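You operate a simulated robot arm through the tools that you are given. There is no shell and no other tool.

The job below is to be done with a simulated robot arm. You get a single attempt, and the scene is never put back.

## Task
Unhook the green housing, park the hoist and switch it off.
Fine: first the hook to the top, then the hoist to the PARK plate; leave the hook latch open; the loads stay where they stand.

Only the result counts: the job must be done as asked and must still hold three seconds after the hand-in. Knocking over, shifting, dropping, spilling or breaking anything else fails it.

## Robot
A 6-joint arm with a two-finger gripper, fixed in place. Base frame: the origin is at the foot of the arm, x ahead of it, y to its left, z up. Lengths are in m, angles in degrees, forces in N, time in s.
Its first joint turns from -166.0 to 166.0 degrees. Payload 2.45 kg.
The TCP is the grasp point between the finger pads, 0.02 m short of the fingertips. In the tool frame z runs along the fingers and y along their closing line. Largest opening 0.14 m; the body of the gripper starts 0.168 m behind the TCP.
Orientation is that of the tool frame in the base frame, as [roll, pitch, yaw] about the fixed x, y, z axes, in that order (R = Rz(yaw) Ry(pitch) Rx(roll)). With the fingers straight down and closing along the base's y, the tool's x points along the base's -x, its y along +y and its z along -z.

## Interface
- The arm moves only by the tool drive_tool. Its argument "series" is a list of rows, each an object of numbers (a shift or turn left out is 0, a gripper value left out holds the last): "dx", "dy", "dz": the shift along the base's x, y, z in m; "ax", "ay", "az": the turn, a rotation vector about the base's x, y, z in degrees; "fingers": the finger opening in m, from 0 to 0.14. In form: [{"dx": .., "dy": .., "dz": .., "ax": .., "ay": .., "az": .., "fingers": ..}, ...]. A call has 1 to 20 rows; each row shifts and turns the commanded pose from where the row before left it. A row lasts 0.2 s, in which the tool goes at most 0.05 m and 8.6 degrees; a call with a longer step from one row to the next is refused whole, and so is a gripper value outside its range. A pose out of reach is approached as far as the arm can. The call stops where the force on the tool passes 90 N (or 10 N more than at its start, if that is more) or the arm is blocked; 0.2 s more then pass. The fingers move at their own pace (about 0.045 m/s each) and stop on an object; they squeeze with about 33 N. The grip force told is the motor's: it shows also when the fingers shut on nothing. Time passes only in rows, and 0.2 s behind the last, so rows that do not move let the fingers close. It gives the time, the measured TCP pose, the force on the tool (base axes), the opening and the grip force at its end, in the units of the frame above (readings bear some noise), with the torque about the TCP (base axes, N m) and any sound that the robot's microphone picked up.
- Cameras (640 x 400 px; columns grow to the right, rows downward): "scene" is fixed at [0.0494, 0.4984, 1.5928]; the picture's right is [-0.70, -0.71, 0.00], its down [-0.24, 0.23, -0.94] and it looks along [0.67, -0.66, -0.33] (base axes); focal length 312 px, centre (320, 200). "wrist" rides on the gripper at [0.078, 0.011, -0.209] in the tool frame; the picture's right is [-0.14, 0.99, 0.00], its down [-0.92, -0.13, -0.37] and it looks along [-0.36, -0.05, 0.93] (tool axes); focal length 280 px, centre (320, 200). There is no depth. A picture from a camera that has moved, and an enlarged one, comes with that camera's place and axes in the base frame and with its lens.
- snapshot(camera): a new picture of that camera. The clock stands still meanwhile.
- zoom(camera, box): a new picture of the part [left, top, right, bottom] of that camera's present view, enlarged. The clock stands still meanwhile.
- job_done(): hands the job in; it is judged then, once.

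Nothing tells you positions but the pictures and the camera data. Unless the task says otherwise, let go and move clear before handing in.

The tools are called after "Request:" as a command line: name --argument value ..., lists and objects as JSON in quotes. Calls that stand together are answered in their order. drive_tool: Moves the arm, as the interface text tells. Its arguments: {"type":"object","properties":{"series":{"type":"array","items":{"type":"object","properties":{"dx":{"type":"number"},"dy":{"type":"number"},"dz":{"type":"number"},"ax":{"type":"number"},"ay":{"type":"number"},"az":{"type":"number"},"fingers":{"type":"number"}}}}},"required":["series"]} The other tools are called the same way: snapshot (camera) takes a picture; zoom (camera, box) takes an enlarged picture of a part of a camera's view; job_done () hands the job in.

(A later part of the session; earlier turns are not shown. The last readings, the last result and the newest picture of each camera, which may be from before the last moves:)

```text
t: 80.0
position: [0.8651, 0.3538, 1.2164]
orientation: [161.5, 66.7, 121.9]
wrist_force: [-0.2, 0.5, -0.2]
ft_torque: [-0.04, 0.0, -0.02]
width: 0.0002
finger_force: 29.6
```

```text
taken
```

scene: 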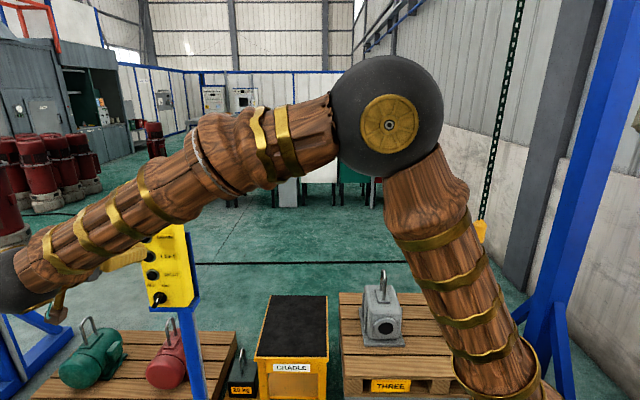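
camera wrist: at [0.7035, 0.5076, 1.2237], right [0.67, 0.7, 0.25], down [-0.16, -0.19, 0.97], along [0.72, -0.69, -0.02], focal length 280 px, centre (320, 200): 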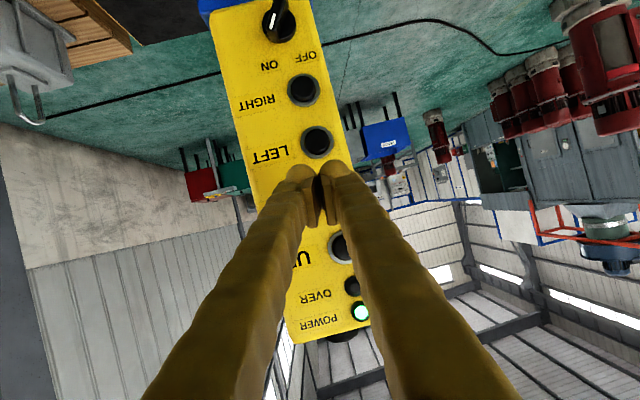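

Request:
drive_tool --series '[{"dx": 0.0069, "dy": 0.0072, "dz": -0.006}, {"dx": 0.0126, "dy": -0.0121}, {"dx": 0.0072, "dy": -0.0069}, {}]'

Request:
snapshot --camera "wrist"

Request:
zoom --camera "scene" --box '[90, 190, 230, 310]'

```text
t: 81.0
position: [0.8923, 0.342, 1.2083]
orientation: [161.6, 66.6, 122.1]
wrist_force: [-0.7, -0.7, -0.4]
ft_torque: [0.01, 0.0, 0.0]
width: 0.0001
finger_force: 29.4
```

```text
taken
camera wrist: at [0.7305, 0.496, 1.2174], right [0.67, 0.7, 0.25], down [-0.16, -0.19, 0.97], along [0.72, -0.69, -0.02], focal length 280 px, centre (320, 200)
```

wrist: 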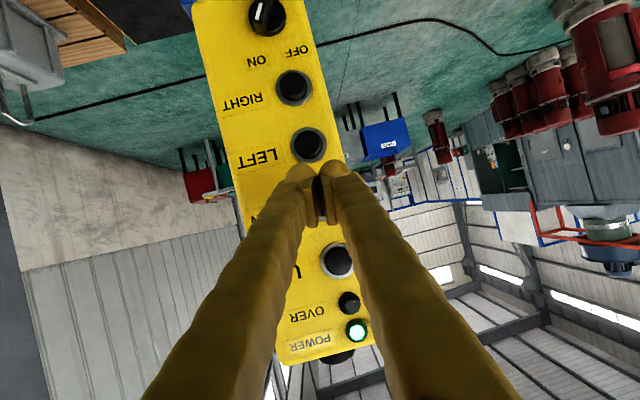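

```text
3.33 times, centred on (160, 250) of scene
camera zoom: at [0.0494, 0.4984, 1.5928], right [-0.7, -0.71, 0.0], down [-0.24, 0.23, -0.94], along [0.67, -0.66, -0.33], focal length 1040 px, centre (853, 33)
```

zoom: 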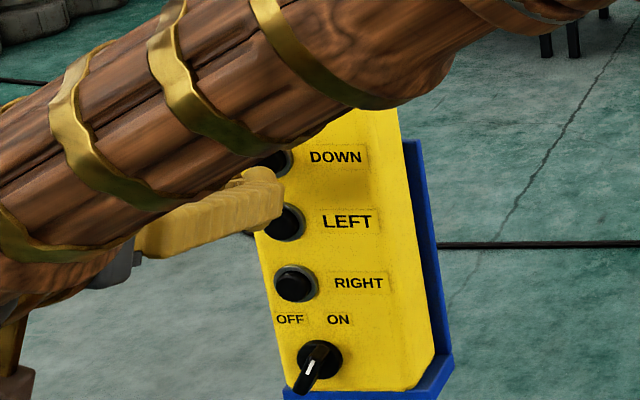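

Request:
drive_tool --series '[{"dz": 0.006}, {"dx": 0.0036, "dy": -0.0035}, {"dx": 0.0029, "dy": -0.0028}]'

Request:
drive_tool --series '[{"dx": 0.0022, "dy": -0.0021}]'

Request:
drive_tool --series '[{"dx": 0.0022, "dy": -0.0021}]'

```text
t: 81.8
position: [0.8999, 0.3361, 1.2145]
orientation: [161.6, 66.7, 122.2]
wrist_force: [0.0, 0.5, -0.2]
ft_torque: [0.07, 0.04, -0.04]
width: 0.0001
finger_force: 29.5
```

```text
t: 82.2
position: [0.9, 0.3343, 1.2168]
orientation: [161.7, 66.6, 122.1]
wrist_force: [-0.3, -0.5, -1.0]
ft_torque: [-0.01, 0.01, -0.02]
width: 0.0
finger_force: 29.1
```

```text
t: 82.7
position: [0.9036, 0.3324, 1.2145]
orientation: [161.6, 66.7, 122.1]
wrist_force: [0.4, -0.6, -0.9]
ft_torque: [-0.02, -0.01, 0.02]
width: 0.0001
finger_force: 29.1
```

Request:
drive_tool --series '[{"dx": 0.0022, "dy": -0.0021}]'

Request:
drive_tool --series '[{"dx": 0.0022, "dy": -0.0021}]'

Request:
snapshot --camera "wrist"

```text
t: 83.0
position: [0.9056, 0.3301, 1.2151]
orientation: [161.5, 66.7, 122.0]
wrist_force: [-0.1, -0.2, 0.3]
ft_torque: [0.0, 0.0, 0.02]
width: 0.0002
finger_force: 29.3
```

```text
t: 83.5
position: [0.909, 0.3264, 1.2157]
orientation: [161.6, 66.7, 122.2]
wrist_force: [-0.8, 0.1, -0.1]
ft_torque: [0.01, 0.0, 0.01]
width: 0.0002
finger_force: 29.9
```

```text
taken
camera wrist: at [0.7462, 0.4812, 1.2236], right [0.67, 0.7, 0.25], down [-0.16, -0.19, 0.97], along [0.72, -0.69, -0.02], focal length 280 px, centre (320, 200)
```

wrist: 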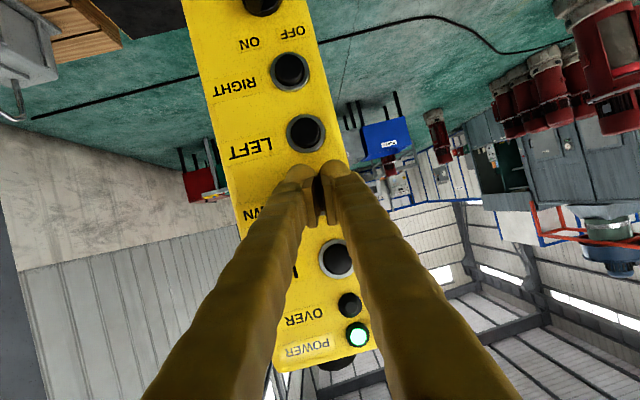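

Request:
drive_tool --series '[{"dx": 0.0025, "dy": -0.0024}]'

Request:
drive_tool --series '[{"dx": 0.0022, "dy": -0.0021}]'

Request:
drive_tool --series '[{"dx": 0.0022, "dy": -0.0021}]'

```text
t: 83.8
position: [0.912, 0.3249, 1.2158]
orientation: [161.7, 66.8, 122.1]
wrist_force: [0.0, 0.4, 0.2]
ft_torque: [0.0, 0.02, 0.01]
width: 0.0
finger_force: 29.8
```

```text
t: 84.2
position: [0.9128, 0.3223, 1.2157]
orientation: [161.7, 66.7, 122.2]
wrist_force: [-0.6, -0.2, -0.1]
ft_torque: [0.02, -0.02, -0.01]
width: 0.0
finger_force: 29.6
```

```text
t: 84.7
position: [0.9135, 0.3211, 1.2155]
orientation: [161.6, 66.8, 122.2]
wrist_force: [-1.2, 0.5, 0.9]
ft_torque: [-0.02, -0.01, -0.03]
width: 0.0
finger_force: 29.3
```

Request:
drive_tool --series '[{"dx": 0.0022, "dy": -0.0021}]'

Request:
drive_tool --series '[{"dx": 0.0022, "dy": -0.0021}]'

Request:
snapshot --camera "wrist"

```text
t: 85.0
position: [0.9179, 0.3193, 1.214]
orientation: [161.7, 66.7, 122.3]
wrist_force: [-2.9, 0.5, 0.4]
ft_torque: [-0.04, 0.0, -0.07]
width: 0.0003
finger_force: 29.6
```

```text
t: 85.5
position: [0.9186, 0.3163, 1.215]
orientation: [161.7, 66.7, 122.1]
wrist_force: [-16.3, 6.2, -0.9]
ft_torque: [0.06, -0.09, -0.3]
width: 0.0
finger_force: 29.1
```

```text
taken
camera wrist: at [0.7566, 0.4709, 1.2233], right [0.67, 0.7, 0.25], down [-0.16, -0.19, 0.97], along [0.72, -0.69, -0.02], focal length 280 px, centre (320, 200)
```

wrist: 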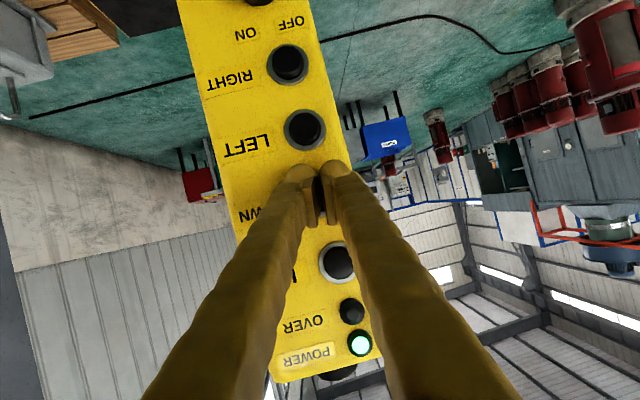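

Request:
zoom --camera "scene" --box '[430, 190, 530, 310]'

Request:
drive_tool --series '[{"dx": 0.0022, "dy": -0.0021}]'

Request:
zoom --camera "scene" --box '[430, 190, 530, 310]'

```text
3.33 times, centred on (480, 250) of scene
camera zoom: at [0.0494, 0.4984, 1.5928], right [-0.7, -0.71, 0.0], down [-0.24, 0.23, -0.94], along [0.67, -0.66, -0.33], focal length 1040 px, centre (-213, 33)
```

zoom: 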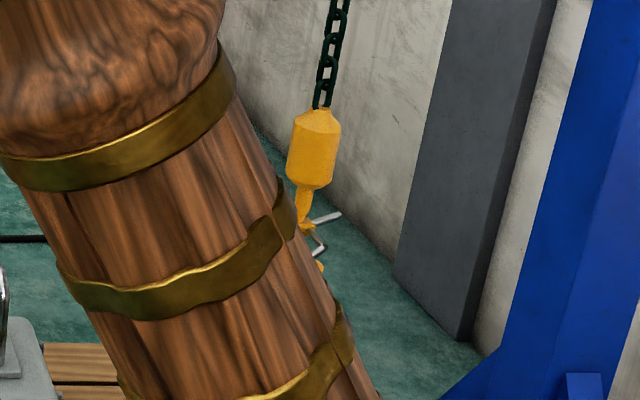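

```text
t: 85.8
position: [0.9201, 0.3163, 1.215]
orientation: [161.8, 66.8, 122.3]
wrist_force: [-53.6, 23.1, -3.5]
ft_torque: [-0.03, -0.25, -1.0]
width: 0.0001
finger_force: 29.9
```

```text
3.33 times, centred on (480, 250) of scene
camera zoom: at [0.0494, 0.4984, 1.5928], right [-0.7, -0.71, 0.0], down [-0.24, 0.23, -0.94], along [0.67, -0.66, -0.33], focal length 1040 px, centre (-213, 33)
```

zoom: 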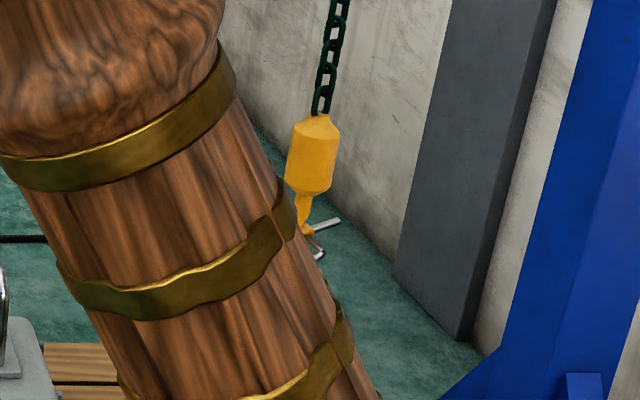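

DOWN works: the hook block has started to sink (about 7 mm). I'll release at once and move the arm aside enough to inspect the hook.

Request:
drive_tool --series '[{"dx": -0.0072, "dy": 0.0069}, {"dx": -0.0108, "dy": 0.0104}]'

Request:
zoom --camera "scene" --box '[430, 190, 530, 310]'

```text
t: 86.5
position: [0.9042, 0.3327, 1.2151]
orientation: [161.6, 66.8, 122.1]
wrist_force: [-0.6, -0.6, 0.2]
ft_torque: [-0.01, 0.0, 0.01]
width: 0.0
finger_force: 29.2
```

```text
3.33 times, centred on (480, 250) of scene
camera zoom: at [0.0494, 0.4984, 1.5928], right [-0.7, -0.71, 0.0], down [-0.24, 0.23, -0.94], along [0.67, -0.66, -0.33], focal length 1040 px, centre (-213, 33)
```

zoom: 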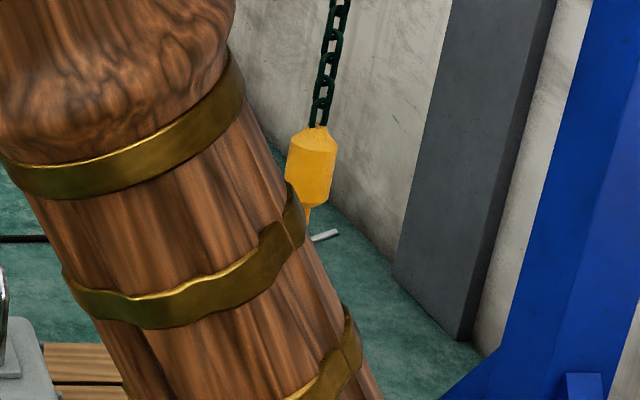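

Request:
drive_tool --series '[{"dx": -0.0253, "dy": 0.0242, "dz": 0.03}, {"dx": -0.0253, "dy": 0.01, "dz": 0.03}, {"dx": -0.0253, "dy": -0.01, "dz": 0.03}, {"dx": -0.0253, "dy": -0.01, "dz": 0.03}]'

Request:
zoom --camera "scene" --box '[430, 190, 530, 310]'

```text
t: 87.5
position: [0.8019, 0.347, 1.335]
orientation: [161.7, 66.8, 122.4]
wrist_force: [0.1, 0.2, -0.7]
ft_torque: [-0.05, -0.07, -0.02]
width: 0.0001
finger_force: 28.9
```

```text
3.33 times, centred on (480, 250) of scene
camera zoom: at [0.0494, 0.4984, 1.5928], right [-0.7, -0.71, 0.0], down [-0.24, 0.23, -0.94], along [0.67, -0.66, -0.33], focal length 1040 px, centre (-213, 33)
```

zoom: 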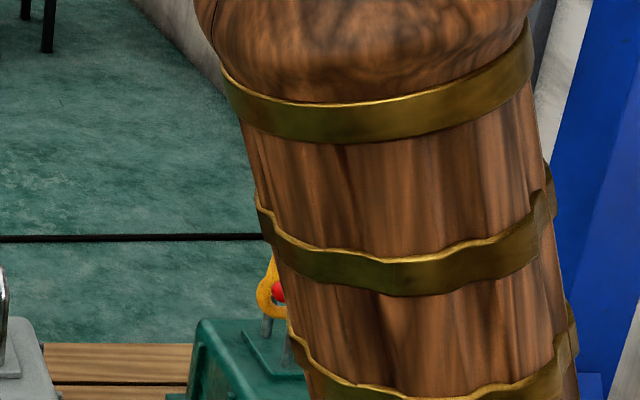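

Request:
drive_tool --series '[{"dx": -0.03, "dy": -0.015, "dz": 0.03}, {"dx": -0.03, "dy": -0.015, "dz": 0.03}]'

Request:
zoom --camera "scene" --box '[430, 190, 530, 310]'

Request:
zoom --camera "scene" --box '[455, 240, 505, 290]'

```text
t: 88.0
position: [0.7423, 0.3171, 1.3937]
orientation: [161.7, 66.8, 122.4]
wrist_force: [0.4, 0.8, 0.3]
ft_torque: [-0.06, -0.06, -0.07]
width: 0.0003
finger_force: 28.9
```

```text
3.33 times, centred on (480, 250) of scene
camera zoom: at [0.0494, 0.4984, 1.5928], right [-0.7, -0.71, 0.0], down [-0.24, 0.23, -0.94], along [0.67, -0.66, -0.33], focal length 1040 px, centre (-213, 33)
```

zoom: 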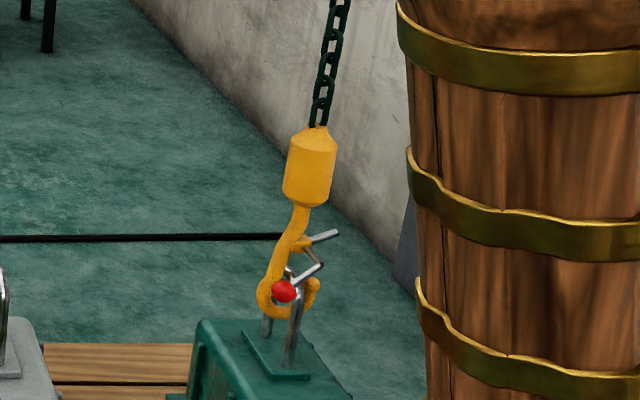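

```text
8.00 times, centred on (480, 265) of scene
camera zoom: at [0.0494, 0.4984, 1.5928], right [-0.7, -0.71, 0.0], down [-0.24, 0.23, -0.94], along [0.67, -0.66, -0.33], focal length 2495 px, centre (-960, -320)
```

zoom: 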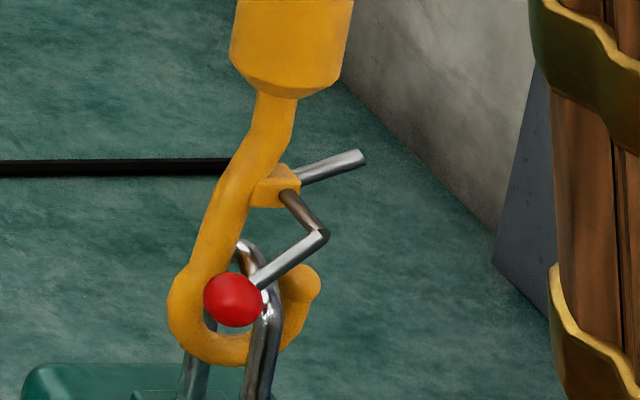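

The handle passes in front of the bail without touching it, and the bail has come up to the level of the tip. About 13 mm more lowering is needed. I'll go back and give DOWN a very short press.

Request:
drive_tool --series '[{"dx": 0.03, "dy": 0.015, "dz": -0.03}, {"dx": 0.03, "dy": 0.015, "dz": -0.03}, {"dx": 0.0253, "dy": 0.01, "dz": -0.03}, {"dx": 0.0253, "dy": 0.01, "dz": -0.03}, {"dx": 0.0253, "dy": -0.01, "dz": -0.03}, {"dx": 0.0253, "dy": -0.0242, "dz": -0.0287}, {"dx": 0.0065, "dy": -0.0062}, {"dx": 0.0062, "dy": -0.006}, {}]'

Request:
zoom --camera "scene" --box '[430, 190, 530, 310]'

```text
t: 90.0
position: [0.9163, 0.3207, 1.2165]
orientation: [161.6, 66.8, 122.1]
wrist_force: [-1.5, 0.8, -0.6]
ft_torque: [-0.01, 0.01, 0.02]
width: 0.0
finger_force: 29.6
```

```text
3.33 times, centred on (480, 250) of scene
camera zoom: at [0.0494, 0.4984, 1.5928], right [-0.7, -0.71, 0.0], down [-0.24, 0.23, -0.94], along [0.67, -0.66, -0.33], focal length 1040 px, centre (-213, 33)
```

zoom: 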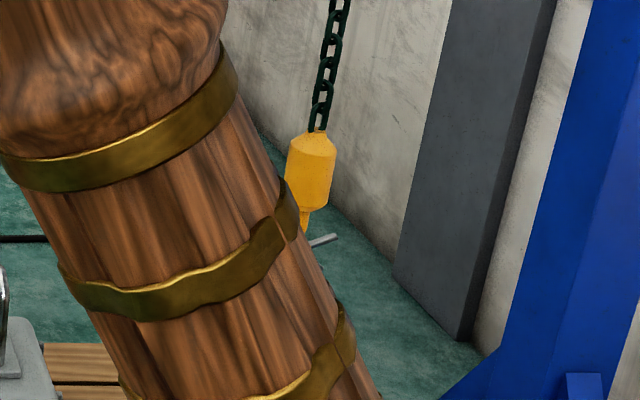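

Request:
drive_tool --series '[{"dx": 0.0036, "dy": -0.0035}, {"dx": -0.0087, "dy": 0.0083}]'

Request:
zoom --camera "scene" --box '[430, 190, 530, 310]'

```text
t: 90.7
position: [0.9109, 0.3245, 1.2163]
orientation: [161.6, 66.7, 122.1]
wrist_force: [1.0, -0.6, -0.5]
ft_torque: [0.0, 0.02, 0.02]
width: 0.0001
finger_force: 28.8
```

```text
3.33 times, centred on (480, 250) of scene
camera zoom: at [0.0494, 0.4984, 1.5928], right [-0.7, -0.71, 0.0], down [-0.24, 0.23, -0.94], along [0.67, -0.66, -0.33], focal length 1040 px, centre (-213, 33)
```

zoom: 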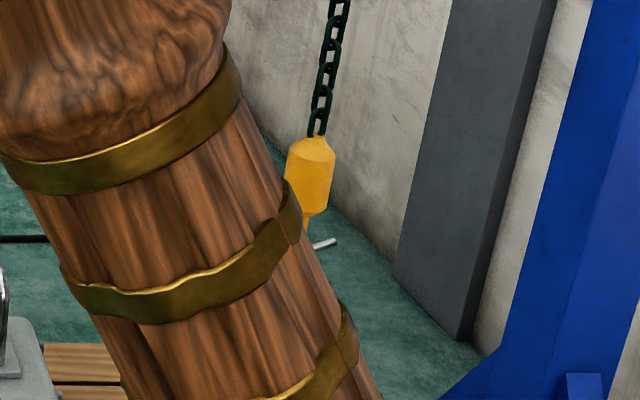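

Request:
drive_tool --series '[{"dx": -0.0253, "dy": 0.0242, "dz": 0.03}, {"dx": -0.0253, "dy": 0.01, "dz": 0.03}, {"dx": -0.0253, "dy": -0.01, "dz": 0.03}, {"dx": -0.0253, "dy": -0.01, "dz": 0.03}, {"dx": -0.03, "dy": -0.015, "dz": 0.03}, {"dx": -0.03, "dy": -0.015, "dz": 0.03}]'

Request:
zoom --camera "scene" --box '[455, 240, 505, 290]'

Request:
zoom --camera "scene" --box '[463, 260, 489, 280]'

```text
t: 92.0
position: [0.7481, 0.3091, 1.3967]
orientation: [161.9, 66.9, 122.3]
wrist_force: [-0.8, -1.5, -0.4]
ft_torque: [-0.02, -0.06, -0.02]
width: 0.0
finger_force: 28.8
```

```text
8.00 times, centred on (480, 265) of scene
camera zoom: at [0.0494, 0.4984, 1.5928], right [-0.7, -0.71, 0.0], down [-0.24, 0.23, -0.94], along [0.67, -0.66, -0.33], focal length 2495 px, centre (-960, -320)
```

zoom: 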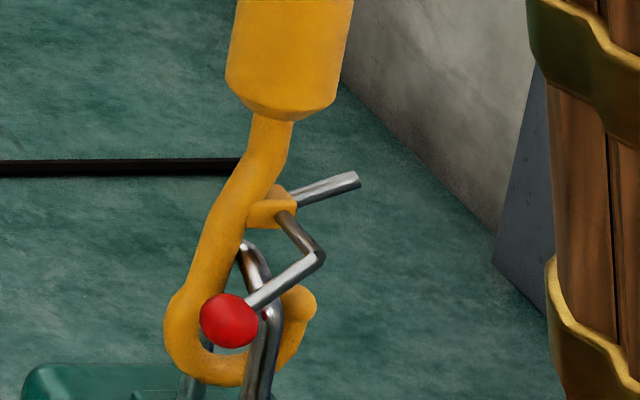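

```text
16.00 times, centred on (476, 270) of scene
camera zoom: at [0.0494, 0.4984, 1.5928], right [-0.7, -0.71, 0.0], down [-0.24, 0.23, -0.94], along [0.67, -0.66, -0.33], focal length 4990 px, centre (-2176, -920)
```

zoom: 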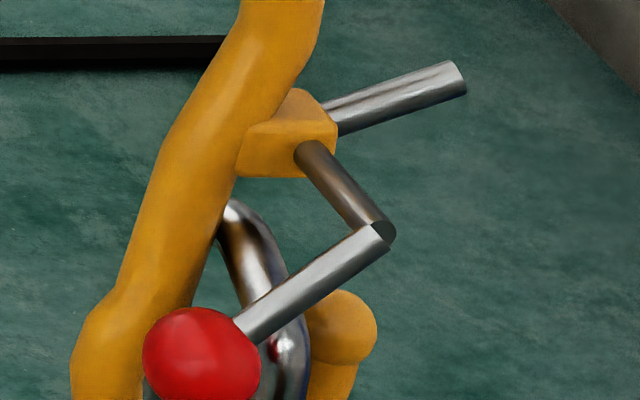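

The bail is now just above the tip level; about 10 mm more will centre it in the throat. One more short press on DOWN.

Request:
drive_tool --series '[{"dx": 0.027, "dy": 0.019, "dz": -0.031}, {"dx": 0.027, "dy": 0.019, "dz": -0.0315}, {"dx": 0.0253, "dy": 0.01, "dz": -0.03}, {"dx": 0.0253, "dy": 0.01, "dz": -0.03}, {"dx": 0.0253, "dy": -0.01, "dz": -0.03}, {"dx": 0.0253, "dy": -0.0242, "dz": -0.0287}, {"dx": 0.0065, "dy": -0.0062}, {"dx": 0.0062, "dy": -0.006}, {}]'

Request:
zoom --camera "scene" --box '[430, 190, 530, 310]'

Request:
drive_tool --series '[{"dx": 0.004, "dy": -0.0038}, {"dx": -0.0087, "dy": 0.0083}]'

Request:
zoom --camera "scene" --box '[430, 190, 530, 310]'

```text
t: 94.0
position: [0.9173, 0.3204, 1.2157]
orientation: [161.6, 66.7, 122.1]
wrist_force: [-2.2, 0.1, 0.7]
ft_torque: [0.06, -0.04, -0.04]
width: 0.0
finger_force: 29.6
```

```text
3.33 times, centred on (480, 250) of scene
camera zoom: at [0.0494, 0.4984, 1.5928], right [-0.7, -0.71, 0.0], down [-0.24, 0.23, -0.94], along [0.67, -0.66, -0.33], focal length 1040 px, centre (-213, 33)
```

zoom: 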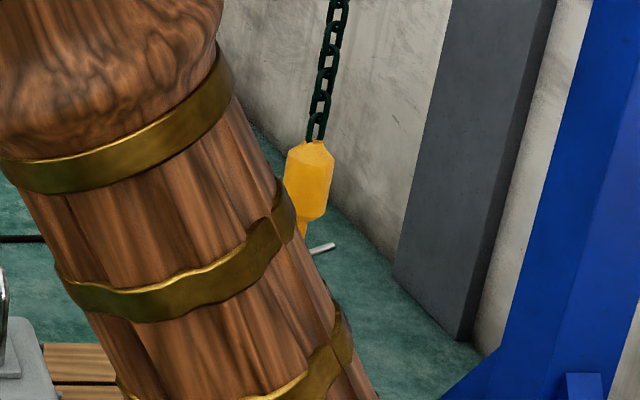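

```text
t: 94.7
position: [0.9131, 0.3242, 1.2148]
orientation: [161.6, 66.7, 122.1]
wrist_force: [-0.4, -0.1, 0.5]
ft_torque: [0.0, 0.01, 0.0]
width: 0.0
finger_force: 28.9
```

```text
3.33 times, centred on (480, 250) of scene
camera zoom: at [0.0494, 0.4984, 1.5928], right [-0.7, -0.71, 0.0], down [-0.24, 0.23, -0.94], along [0.67, -0.66, -0.33], focal length 1040 px, centre (-213, 33)
```

zoom: 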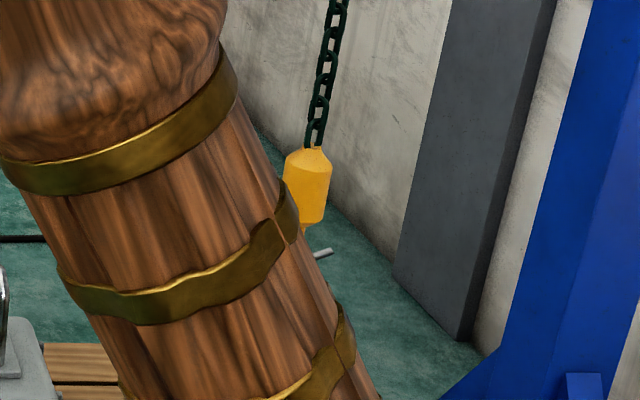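

The hook is now about 15 mm lower, leaving the bail mid-throat. Next is LEFT: I'll position at it and first check the trolley's position so a tiny tap reveals the direction.

Request:
drive_tool --series '[{"dx": -0.0101, "dy": 0.0097}, {"dz": -0.0295}, {"dz": -0.0295}, {"dx": 0.0065, "dy": -0.0062}, {}]'

Request:
snapshot --camera "wrist"

Request:
zoom --camera "scene" --box '[0, 0, 640, 4]'

```text
t: 95.8
position: [0.9092, 0.329, 1.1558]
orientation: [161.6, 66.7, 122.1]
wrist_force: [0.1, -0.4, 0.3]
ft_torque: [-0.02, 0.03, 0.01]
width: 0.0
finger_force: 29.1
```

```text
taken
camera wrist: at [0.7468, 0.4827, 1.1646], right [0.67, 0.7, 0.25], down [-0.16, -0.19, 0.97], along [0.72, -0.69, -0.02], focal length 280 px, centre (320, 200)
```

wrist: 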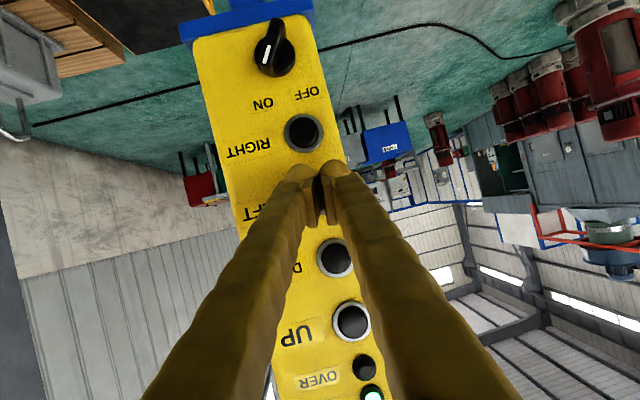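

```text
1.00 times, centred on (320, 2) of scene (not enlarged: the box is as wide or as high as the picture)
camera zoom: at [0.0494, 0.4984, 1.5928], right [-0.7, -0.71, 0.0], down [-0.24, 0.23, -0.94], along [0.67, -0.66, -0.33], focal length 312 px, centre (320, 398)
```

zoom: 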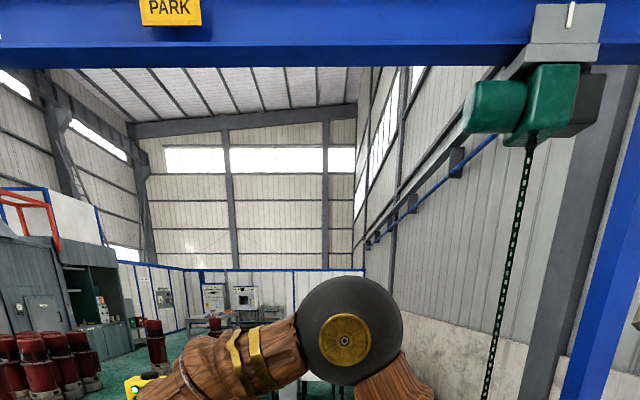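

Request:
drive_tool --series '[{"dx": 0.0079, "dy": -0.0075}, {}, {"dx": 0.004, "dy": -0.0038}, {"dx": -0.0087, "dy": 0.0083}]'

Request:
zoom --camera "scene" --box '[0, 0, 640, 4]'

Request:
zoom --camera "scene" --box '[430, 190, 530, 310]'

```text
t: 96.8
position: [0.9125, 0.325, 1.1561]
orientation: [161.6, 66.6, 122.3]
wrist_force: [-0.2, 0.0, 0.0]
ft_torque: [0.04, 0.03, 0.01]
width: 0.0
finger_force: 29.1
```

```text
1.00 times, centred on (320, 2) of scene (not enlarged: the box is as wide or as high as the picture)
camera zoom: at [0.0494, 0.4984, 1.5928], right [-0.7, -0.71, 0.0], down [-0.24, 0.23, -0.94], along [0.67, -0.66, -0.33], focal length 312 px, centre (320, 398)
```

zoom: 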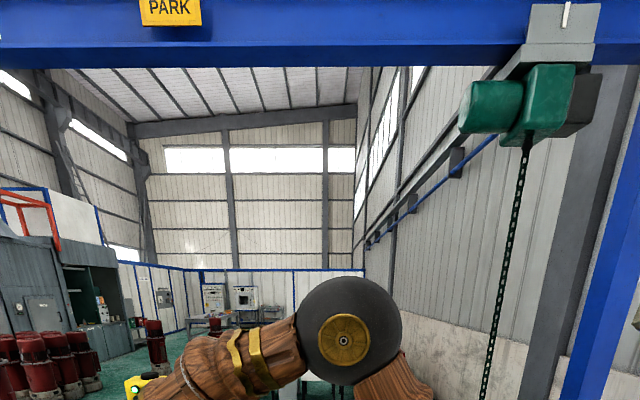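

```text
3.33 times, centred on (480, 250) of scene
camera zoom: at [0.0494, 0.4984, 1.5928], right [-0.7, -0.71, 0.0], down [-0.24, 0.23, -0.94], along [0.67, -0.66, -0.33], focal length 1040 px, centre (-213, 33)
```

zoom: 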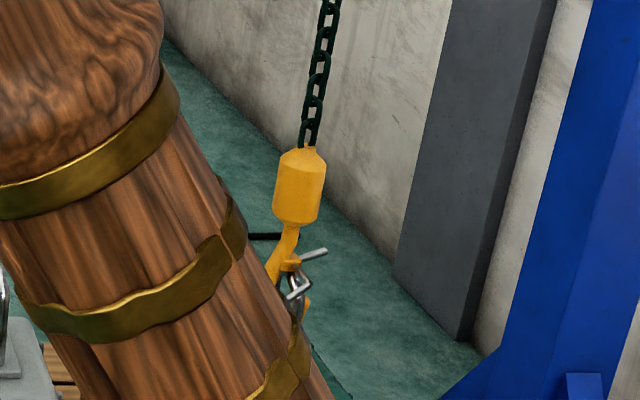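

LEFT moves the trolley towards PARK, as wanted. Let me look at the hook and bail now.

Request:
zoom --camera "scene" --box '[455, 245, 505, 295]'

```text
8.00 times, centred on (480, 270) of scene
camera zoom: at [0.0494, 0.4984, 1.5928], right [-0.7, -0.71, 0.0], down [-0.24, 0.23, -0.94], along [0.67, -0.66, -0.33], focal length 2495 px, centre (-960, -360)
```

zoom: 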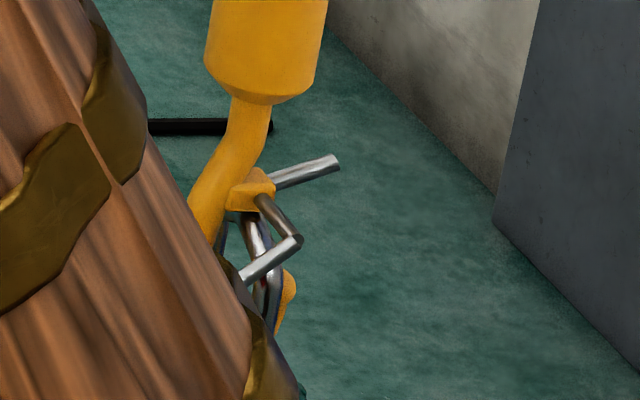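

The bail sits cleanly between tip and hinge. Now I'll hold LEFT for about a second to carry the hook roughly 10 cm clear of the bail.

Request:
drive_tool --series '[{"dx": 0.0042, "dy": -0.004}, {"dx": 0.0047, "dy": -0.0045}, {}, {}, {}, {}, {}, {"dx": -0.0089, "dy": 0.0085}]'

Request:
zoom --camera "scene" --box '[0, 0, 640, 4]'

Request:
zoom --camera "scene" --box '[430, 190, 530, 310]'

```text
t: 98.7
position: [0.9121, 0.3238, 1.1571]
orientation: [161.6, 66.8, 122.2]
wrist_force: [-0.1, 0.2, -0.3]
ft_torque: [-0.04, -0.04, 0.02]
width: 0.0002
finger_force: 29.8
```

```text
1.00 times, centred on (320, 2) of scene (not enlarged: the box is as wide or as high as the picture)
camera zoom: at [0.0494, 0.4984, 1.5928], right [-0.7, -0.71, 0.0], down [-0.24, 0.23, -0.94], along [0.67, -0.66, -0.33], focal length 312 px, centre (320, 398)
```

zoom: 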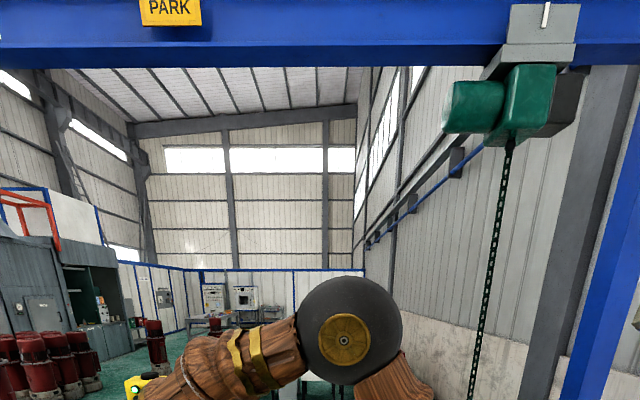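

```text
3.33 times, centred on (480, 250) of scene
camera zoom: at [0.0494, 0.4984, 1.5928], right [-0.7, -0.71, 0.0], down [-0.24, 0.23, -0.94], along [0.67, -0.66, -0.33], focal length 1040 px, centre (-213, 33)
```

zoom: 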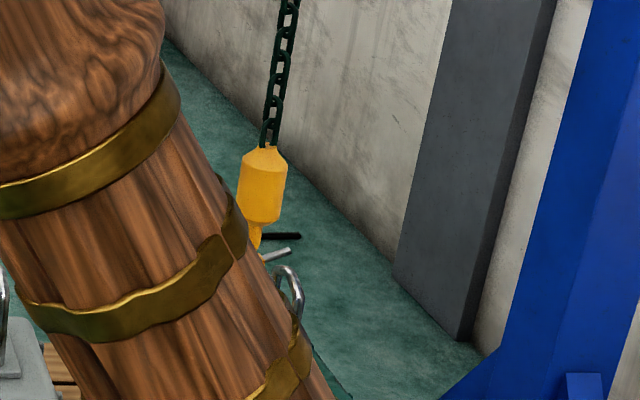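

Request:
drive_tool --series '[{"dx": 0.0042, "dy": -0.004}, {"dx": 0.0047, "dy": -0.0045}, {}, {}, {}, {"dx": -0.0089, "dy": 0.0085}, {}]'

Request:
zoom --camera "scene" --box '[0, 0, 640, 4]'

Request:
drive_tool --series '[{"dx": -0.0253, "dy": 0.0242, "dz": 0.03}, {"dx": -0.0253, "dy": 0.0242, "dz": 0.04}, {"dx": -0.0253, "dy": -0.01, "dz": 0.04}, {"dx": -0.0253, "dy": -0.01, "dz": 0.04}, {"dx": -0.03, "dy": -0.015, "dz": 0.035}, {"dx": -0.03, "dy": -0.015, "dz": 0.035}]'

Request:
zoom --camera "scene" --box '[420, 190, 540, 310]'

```text
t: 100.2
position: [0.9125, 0.3252, 1.1573]
orientation: [161.6, 66.8, 122.2]
wrist_force: [0.0, -0.2, 0.1]
ft_torque: [0.0, -0.02, 0.01]
width: 0.0
finger_force: 29.1
```

```text
1.00 times, centred on (320, 2) of scene (not enlarged: the box is as wide or as high as the picture)
camera zoom: at [0.0494, 0.4984, 1.5928], right [-0.7, -0.71, 0.0], down [-0.24, 0.23, -0.94], along [0.67, -0.66, -0.33], focal length 312 px, centre (320, 398)
```

zoom: 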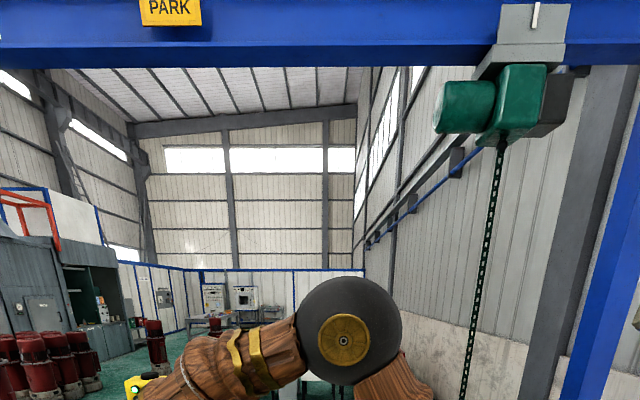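

```text
refused: row 2 steps farther than a row can; nothing moved
```

```text
3.33 times, centred on (480, 250) of scene
camera zoom: at [0.0494, 0.4984, 1.5928], right [-0.7, -0.71, 0.0], down [-0.24, 0.23, -0.94], along [0.67, -0.66, -0.33], focal length 1040 px, centre (-213, 33)
```

zoom: 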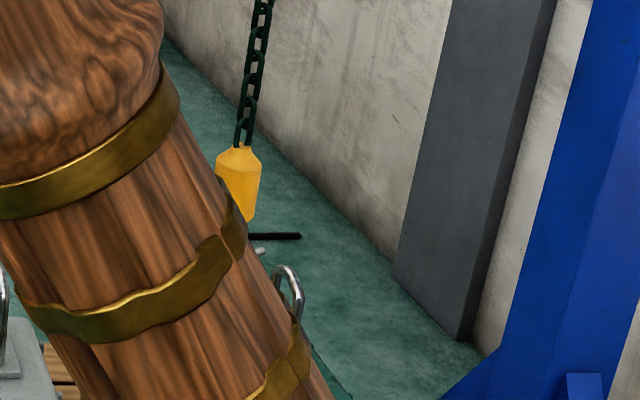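

The hook now hangs about 10 cm clear of the bail. I'll step aside to verify with a full view.

Request:
drive_tool --series '[{"dx": -0.0253, "dy": 0.0242, "dz": 0.03}, {"dx": -0.0253, "dy": 0.01, "dz": 0.035}, {"dx": -0.0253, "dy": -0.01, "dz": 0.035}, {"dx": -0.0253, "dy": -0.01, "dz": 0.035}, {"dx": -0.03, "dy": -0.015, "dz": 0.035}, {"dx": -0.03, "dy": -0.015, "dz": 0.035}, {"dx": -0.02, "dy": -0.015, "dz": 0.035}]'

Request:
zoom --camera "scene" --box '[410, 200, 530, 320]'

Request:
zoom --camera "scene" --box '[435, 245, 485, 295]'

```text
t: 101.8
position: [0.7322, 0.2946, 1.3949]
orientation: [161.8, 66.8, 122.2]
wrist_force: [-1.0, -0.5, -0.4]
ft_torque: [-0.03, -0.06, -0.03]
width: 0.0001
finger_force: 29.4
```

```text
3.33 times, centred on (470, 260) of scene
camera zoom: at [0.0494, 0.4984, 1.5928], right [-0.7, -0.71, 0.0], down [-0.24, 0.23, -0.94], along [0.67, -0.66, -0.33], focal length 1040 px, centre (-180, 0)
```

zoom: 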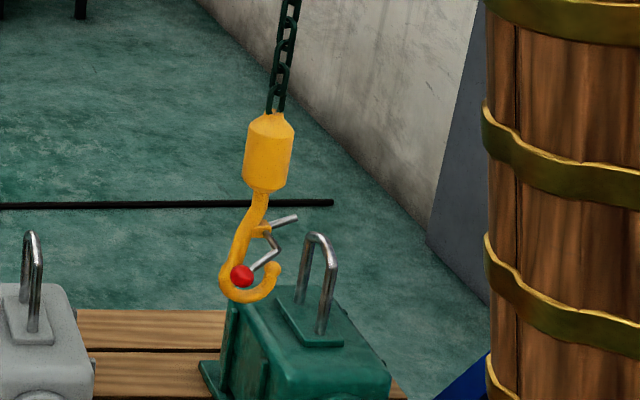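

```text
8.00 times, centred on (460, 270) of scene
camera zoom: at [0.0494, 0.4984, 1.5928], right [-0.7, -0.71, 0.0], down [-0.24, 0.23, -0.94], along [0.67, -0.66, -0.33], focal length 2495 px, centre (-800, -360)
```

zoom: 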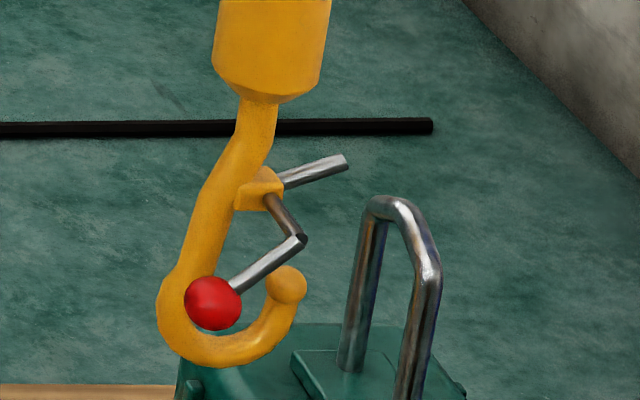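

The hook is free, with the latch still open and the housing standing. Next I go to UP.

Request:
drive_tool --series '[{"dx": 0.0253, "dy": 0.0264, "dz": -0.0302}, {"dx": 0.0253, "dy": 0.0264, "dz": -0.0302}, {"dx": 0.0253, "dy": 0.0264, "dz": -0.0302}, {"dx": 0.0253, "dy": 0.0264, "dz": -0.0302}, {"dx": 0.0243, "dy": -0.0233}, {"dx": 0.0243, "dy": -0.0233}, {"dx": 0.0224, "dy": -0.0215}, {}]'

Request:
snapshot --camera "wrist"

```text
t: 103.7
position: [0.9053, 0.3325, 1.2755]
orientation: [161.6, 66.7, 122.3]
wrist_force: [0.3, 0.0, 1.0]
ft_torque: [-0.02, 0.03, 0.0]
width: 0.0
finger_force: 29.5
```

```text
taken
camera wrist: at [0.7422, 0.4864, 1.2838], right [0.67, 0.7, 0.25], down [-0.16, -0.19, 0.97], along [0.72, -0.69, -0.02], focal length 280 px, centre (320, 200)
```

wrist: 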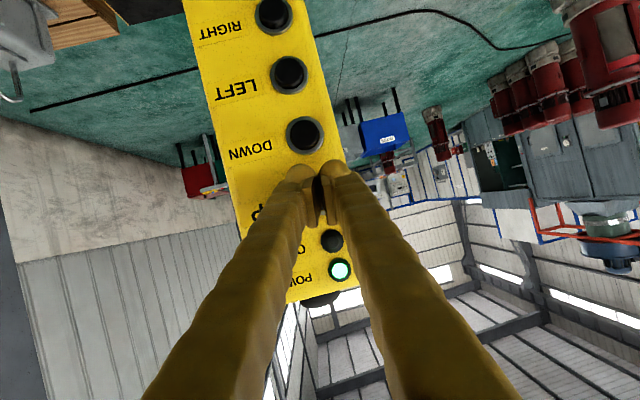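

Request:
drive_tool --series '[{"dx": 0.0116, "dy": -0.0111}, {"dx": 0.0051, "dy": -0.0049}, {}, {}, {}, {}, {}]'

Request:
snapshot --camera "scene"

Request:
zoom --camera "scene" --box '[400, 180, 520, 300]'

```text
t: 105.2
position: [0.9197, 0.3183, 1.2752]
orientation: [161.6, 66.8, 122.2]
wrist_force: [-28.6, 17.4, -3.8]
ft_torque: [-0.01, -0.14, -0.46]
width: 0.0
finger_force: 29.4
```

```text
taken
```

scene: 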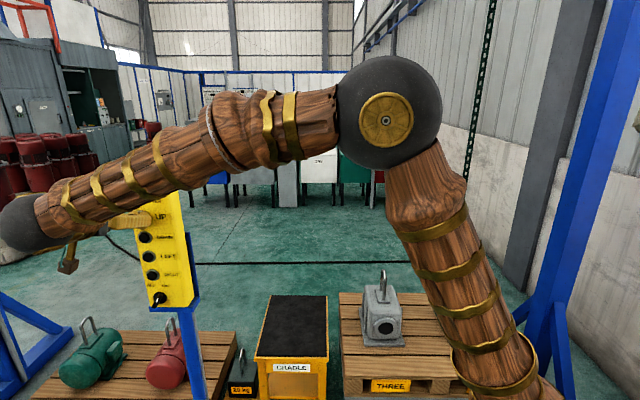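

```text
3.33 times, centred on (460, 240) of scene
camera zoom: at [0.0494, 0.4984, 1.5928], right [-0.7, -0.71, 0.0], down [-0.24, 0.23, -0.94], along [0.67, -0.66, -0.33], focal length 1040 px, centre (-147, 67)
```

zoom: 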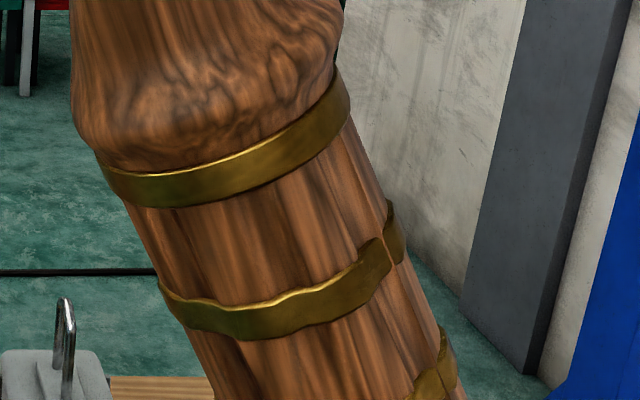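

Request:
drive_tool --series '[{}, {}, {}, {}, {}, {}, {}, {}, {}, {}, {}, {}]'

Request:
snapshot --camera "scene"

Request:
zoom --camera "scene" --box '[0, 0, 640, 4]'

```text
t: 107.8
position: [0.9198, 0.3162, 1.276]
orientation: [161.6, 66.8, 122.2]
wrist_force: [-23.9, 21.0, -2.8]
ft_torque: [-0.06, -0.11, -0.34]
width: 0.0
finger_force: 29.2
```

```text
taken
```

scene: 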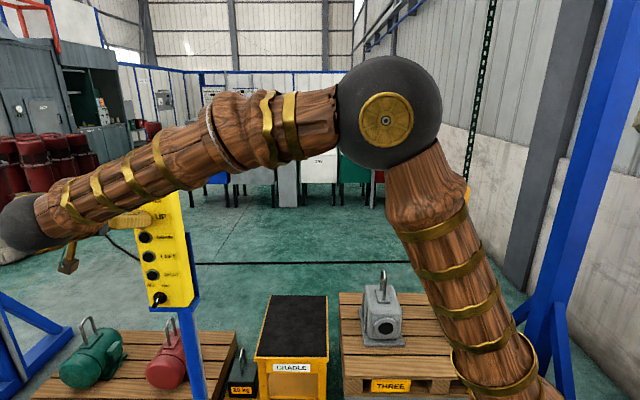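

```text
1.00 times, centred on (320, 2) of scene (not enlarged: the box is as wide or as high as the picture)
camera zoom: at [0.0494, 0.4984, 1.5928], right [-0.7, -0.71, 0.0], down [-0.24, 0.23, -0.94], along [0.67, -0.66, -0.33], focal length 312 px, centre (320, 398)
```

zoom: 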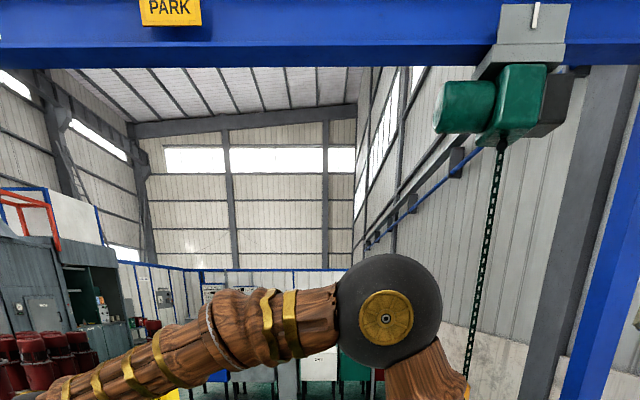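

It's rising (the yellow block is just appearing by the arm). I keep holding UP.

Request:
drive_tool --series '[{}, {}, {}, {}, {}, {}, {}, {}, {}, {}, {}, {}, {}, {}, {}]'

Request:
zoom --camera "scene" --box '[0, 0, 640, 4]'

```text
t: 111.0
position: [0.9204, 0.3164, 1.2756]
orientation: [161.6, 66.9, 122.2]
wrist_force: [-21.2, 17.0, 1.3]
ft_torque: [-0.11, -0.13, -0.32]
width: 0.0
finger_force: 29.2
```

```text
1.00 times, centred on (320, 2) of scene (not enlarged: the box is as wide or as high as the picture)
camera zoom: at [0.0494, 0.4984, 1.5928], right [-0.7, -0.71, 0.0], down [-0.24, 0.23, -0.94], along [0.67, -0.66, -0.33], focal length 312 px, centre (320, 398)
```

zoom: 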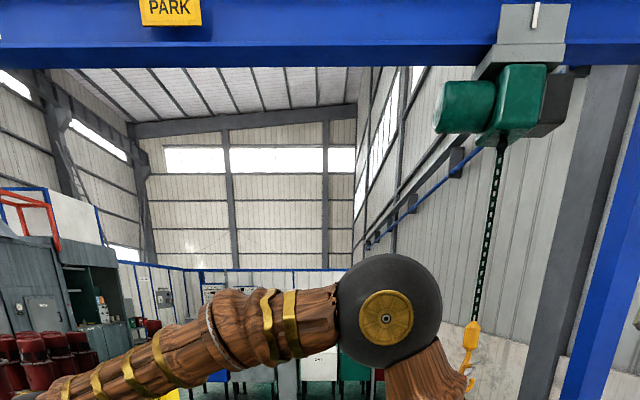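

Request:
drive_tool --series '[{}, {}, {}, {}, {}, {}, {}, {}, {}, {}, {}, {}, {}, {}, {}, {}, {}, {}, {}, {}]'

Request:
zoom --camera "scene" --box '[0, 0, 640, 4]'

```text
t: 115.2
position: [0.9197, 0.3164, 1.2753]
orientation: [161.6, 66.8, 122.2]
wrist_force: [-25.8, 26.8, 2.2]
ft_torque: [-0.18, -0.16, -0.29]
width: 0.0001
finger_force: 29.3
```

```text
1.00 times, centred on (320, 2) of scene (not enlarged: the box is as wide or as high as the picture)
camera zoom: at [0.0494, 0.4984, 1.5928], right [-0.7, -0.71, 0.0], down [-0.24, 0.23, -0.94], along [0.67, -0.66, -0.33], focal length 312 px, centre (320, 398)
```

zoom: 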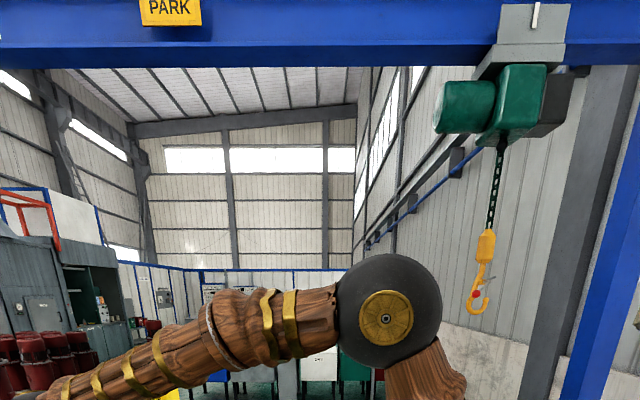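

Request:
drive_tool --series '[{}, {}, {}, {}, {}, {}, {}, {}, {}, {}, {}, {}, {}, {}, {}]'

Request:
zoom --camera "scene" --box '[0, 0, 640, 4]'

Request:
drive_tool --series '[{}, {}, {}, {}, {}]'

Request:
zoom --camera "scene" --box '[0, 0, 640, 4]'

```text
t: 118.5
position: [0.9207, 0.3166, 1.276]
orientation: [161.6, 66.8, 122.2]
wrist_force: [-30.1, 35.0, 0.5]
ft_torque: [-0.19, -0.16, -0.32]
width: 0.0002
finger_force: 29.9
```

```text
1.00 times, centred on (320, 2) of scene (not enlarged: the box is as wide or as high as the picture)
camera zoom: at [0.0494, 0.4984, 1.5928], right [-0.7, -0.71, 0.0], down [-0.24, 0.23, -0.94], along [0.67, -0.66, -0.33], focal length 312 px, centre (320, 398)
```

zoom: 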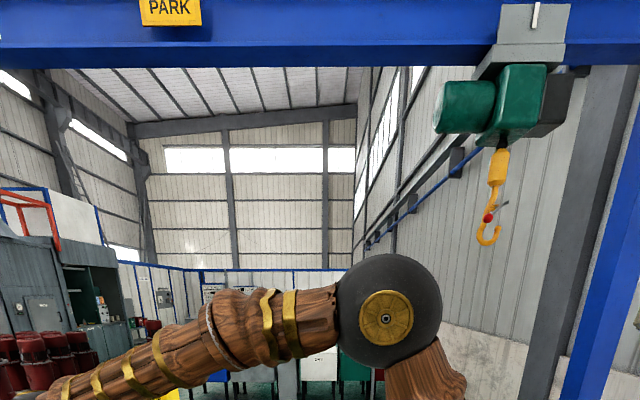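

```text
t: 119.7
position: [0.9191, 0.3168, 1.2761]
orientation: [161.6, 66.8, 122.2]
wrist_force: [-32.6, 33.4, 0.2]
ft_torque: [-0.16, -0.16, -0.4]
width: 0.0
finger_force: 29.6
```

```text
1.00 times, centred on (320, 2) of scene (not enlarged: the box is as wide or as high as the picture)
camera zoom: at [0.0494, 0.4984, 1.5928], right [-0.7, -0.71, 0.0], down [-0.24, 0.23, -0.94], along [0.67, -0.66, -0.33], focal length 312 px, centre (320, 398)
```

zoom: 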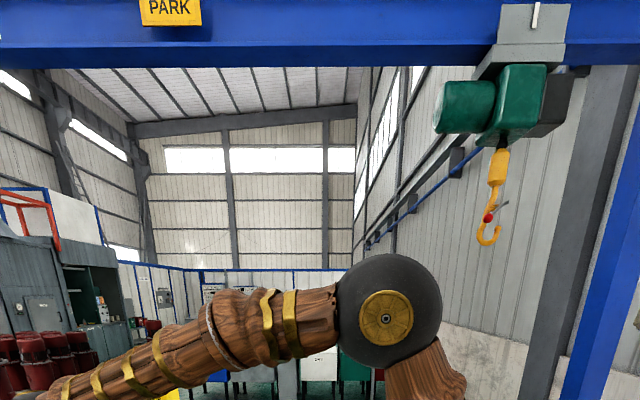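

The hook has reached the top and stopped. I release UP and move to LEFT to drive the hoist to the PARK plate.

Request:
drive_tool --series '[{"dx": -0.0144, "dy": 0.0138}, {"dz": -0.0395}, {"dz": -0.0395}, {"dz": -0.0395}, {"dx": 0.0086, "dy": -0.0083}, {}]'

Request:
snapshot --camera "wrist"

Request:
zoom --camera "scene" --box '[0, 0, 640, 4]'

```text
t: 121.0
position: [0.9142, 0.3224, 1.1567]
orientation: [161.6, 66.8, 122.2]
wrist_force: [0.0, 0.5, 1.1]
ft_torque: [0.02, -0.01, 0.0]
width: 0.0
finger_force: 29.3
```

```text
taken
camera wrist: at [0.752, 0.4753, 1.1647], right [0.67, 0.7, 0.25], down [-0.16, -0.19, 0.97], along [0.72, -0.69, -0.02], focal length 280 px, centre (320, 200)
```

wrist: 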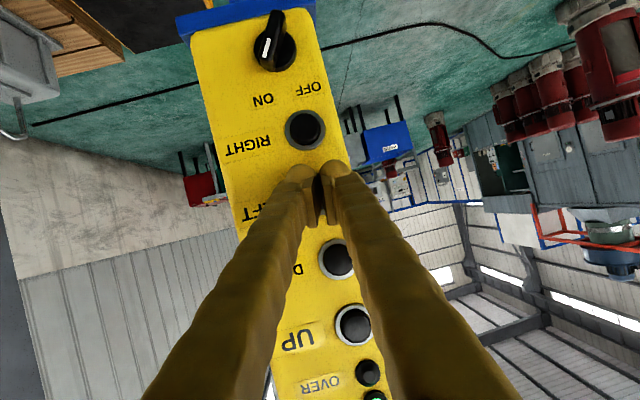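

```text
1.00 times, centred on (320, 2) of scene (not enlarged: the box is as wide or as high as the picture)
camera zoom: at [0.0494, 0.4984, 1.5928], right [-0.7, -0.71, 0.0], down [-0.24, 0.23, -0.94], along [0.67, -0.66, -0.33], focal length 312 px, centre (320, 398)
```

zoom: 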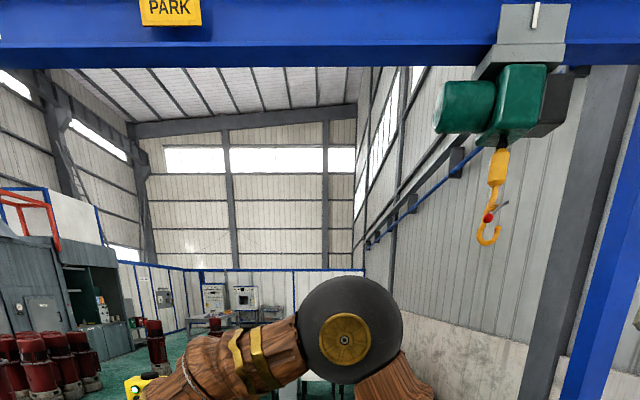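

Request:
drive_tool --series '[{"dx": 0.0054, "dy": -0.0052}, {}, {}, {}, {}, {}, {}, {}, {}, {}, {}, {}, {}, {}, {}]'

Request:
zoom --camera "scene" --box '[0, 0, 640, 4]'

```text
t: 124.2
position: [0.9189, 0.3168, 1.1567]
orientation: [161.6, 66.7, 122.1]
wrist_force: [-20.2, 17.8, -2.1]
ft_torque: [-0.05, -0.07, -0.26]
width: 0.0
finger_force: 29.3
```

```text
1.00 times, centred on (320, 2) of scene (not enlarged: the box is as wide or as high as the picture)
camera zoom: at [0.0494, 0.4984, 1.5928], right [-0.7, -0.71, 0.0], down [-0.24, 0.23, -0.94], along [0.67, -0.66, -0.33], focal length 312 px, centre (320, 398)
```

zoom: 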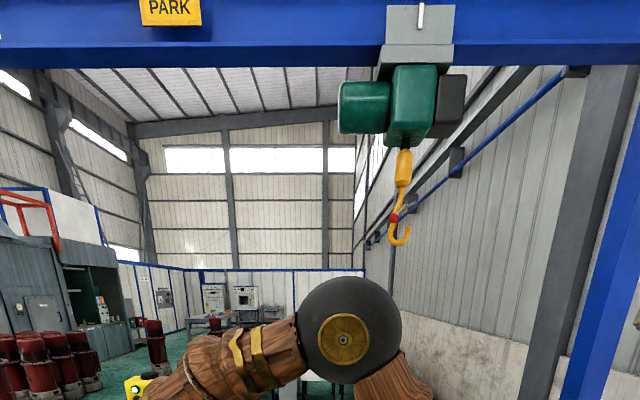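

Request:
drive_tool --series '[{}, {}, {}, {}, {}, {}, {}, {}, {}, {}, {}, {}, {}, {}, {}, {}, {}, {}]'

Request:
zoom --camera "scene" --box '[0, 0, 640, 4]'

```text
t: 128.1
position: [0.9183, 0.3161, 1.1558]
orientation: [161.5, 66.7, 122.1]
wrist_force: [-19.8, 18.8, 2.2]
ft_torque: [-0.14, -0.13, -0.23]
width: 0.0
finger_force: 29.2
```

```text
1.00 times, centred on (320, 2) of scene (not enlarged: the box is as wide or as high as the picture)
camera zoom: at [0.0494, 0.4984, 1.5928], right [-0.7, -0.71, 0.0], down [-0.24, 0.23, -0.94], along [0.67, -0.66, -0.33], focal length 312 px, centre (320, 398)
```

zoom: 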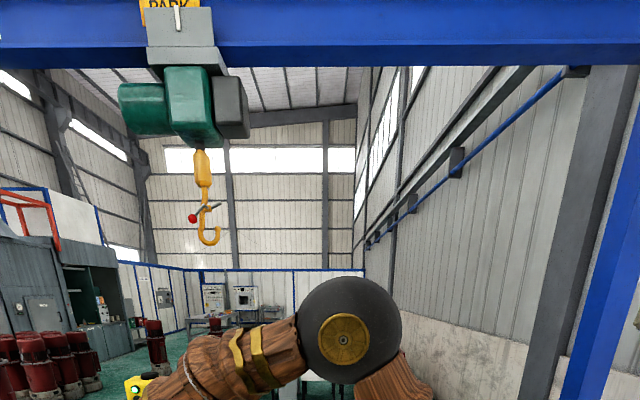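

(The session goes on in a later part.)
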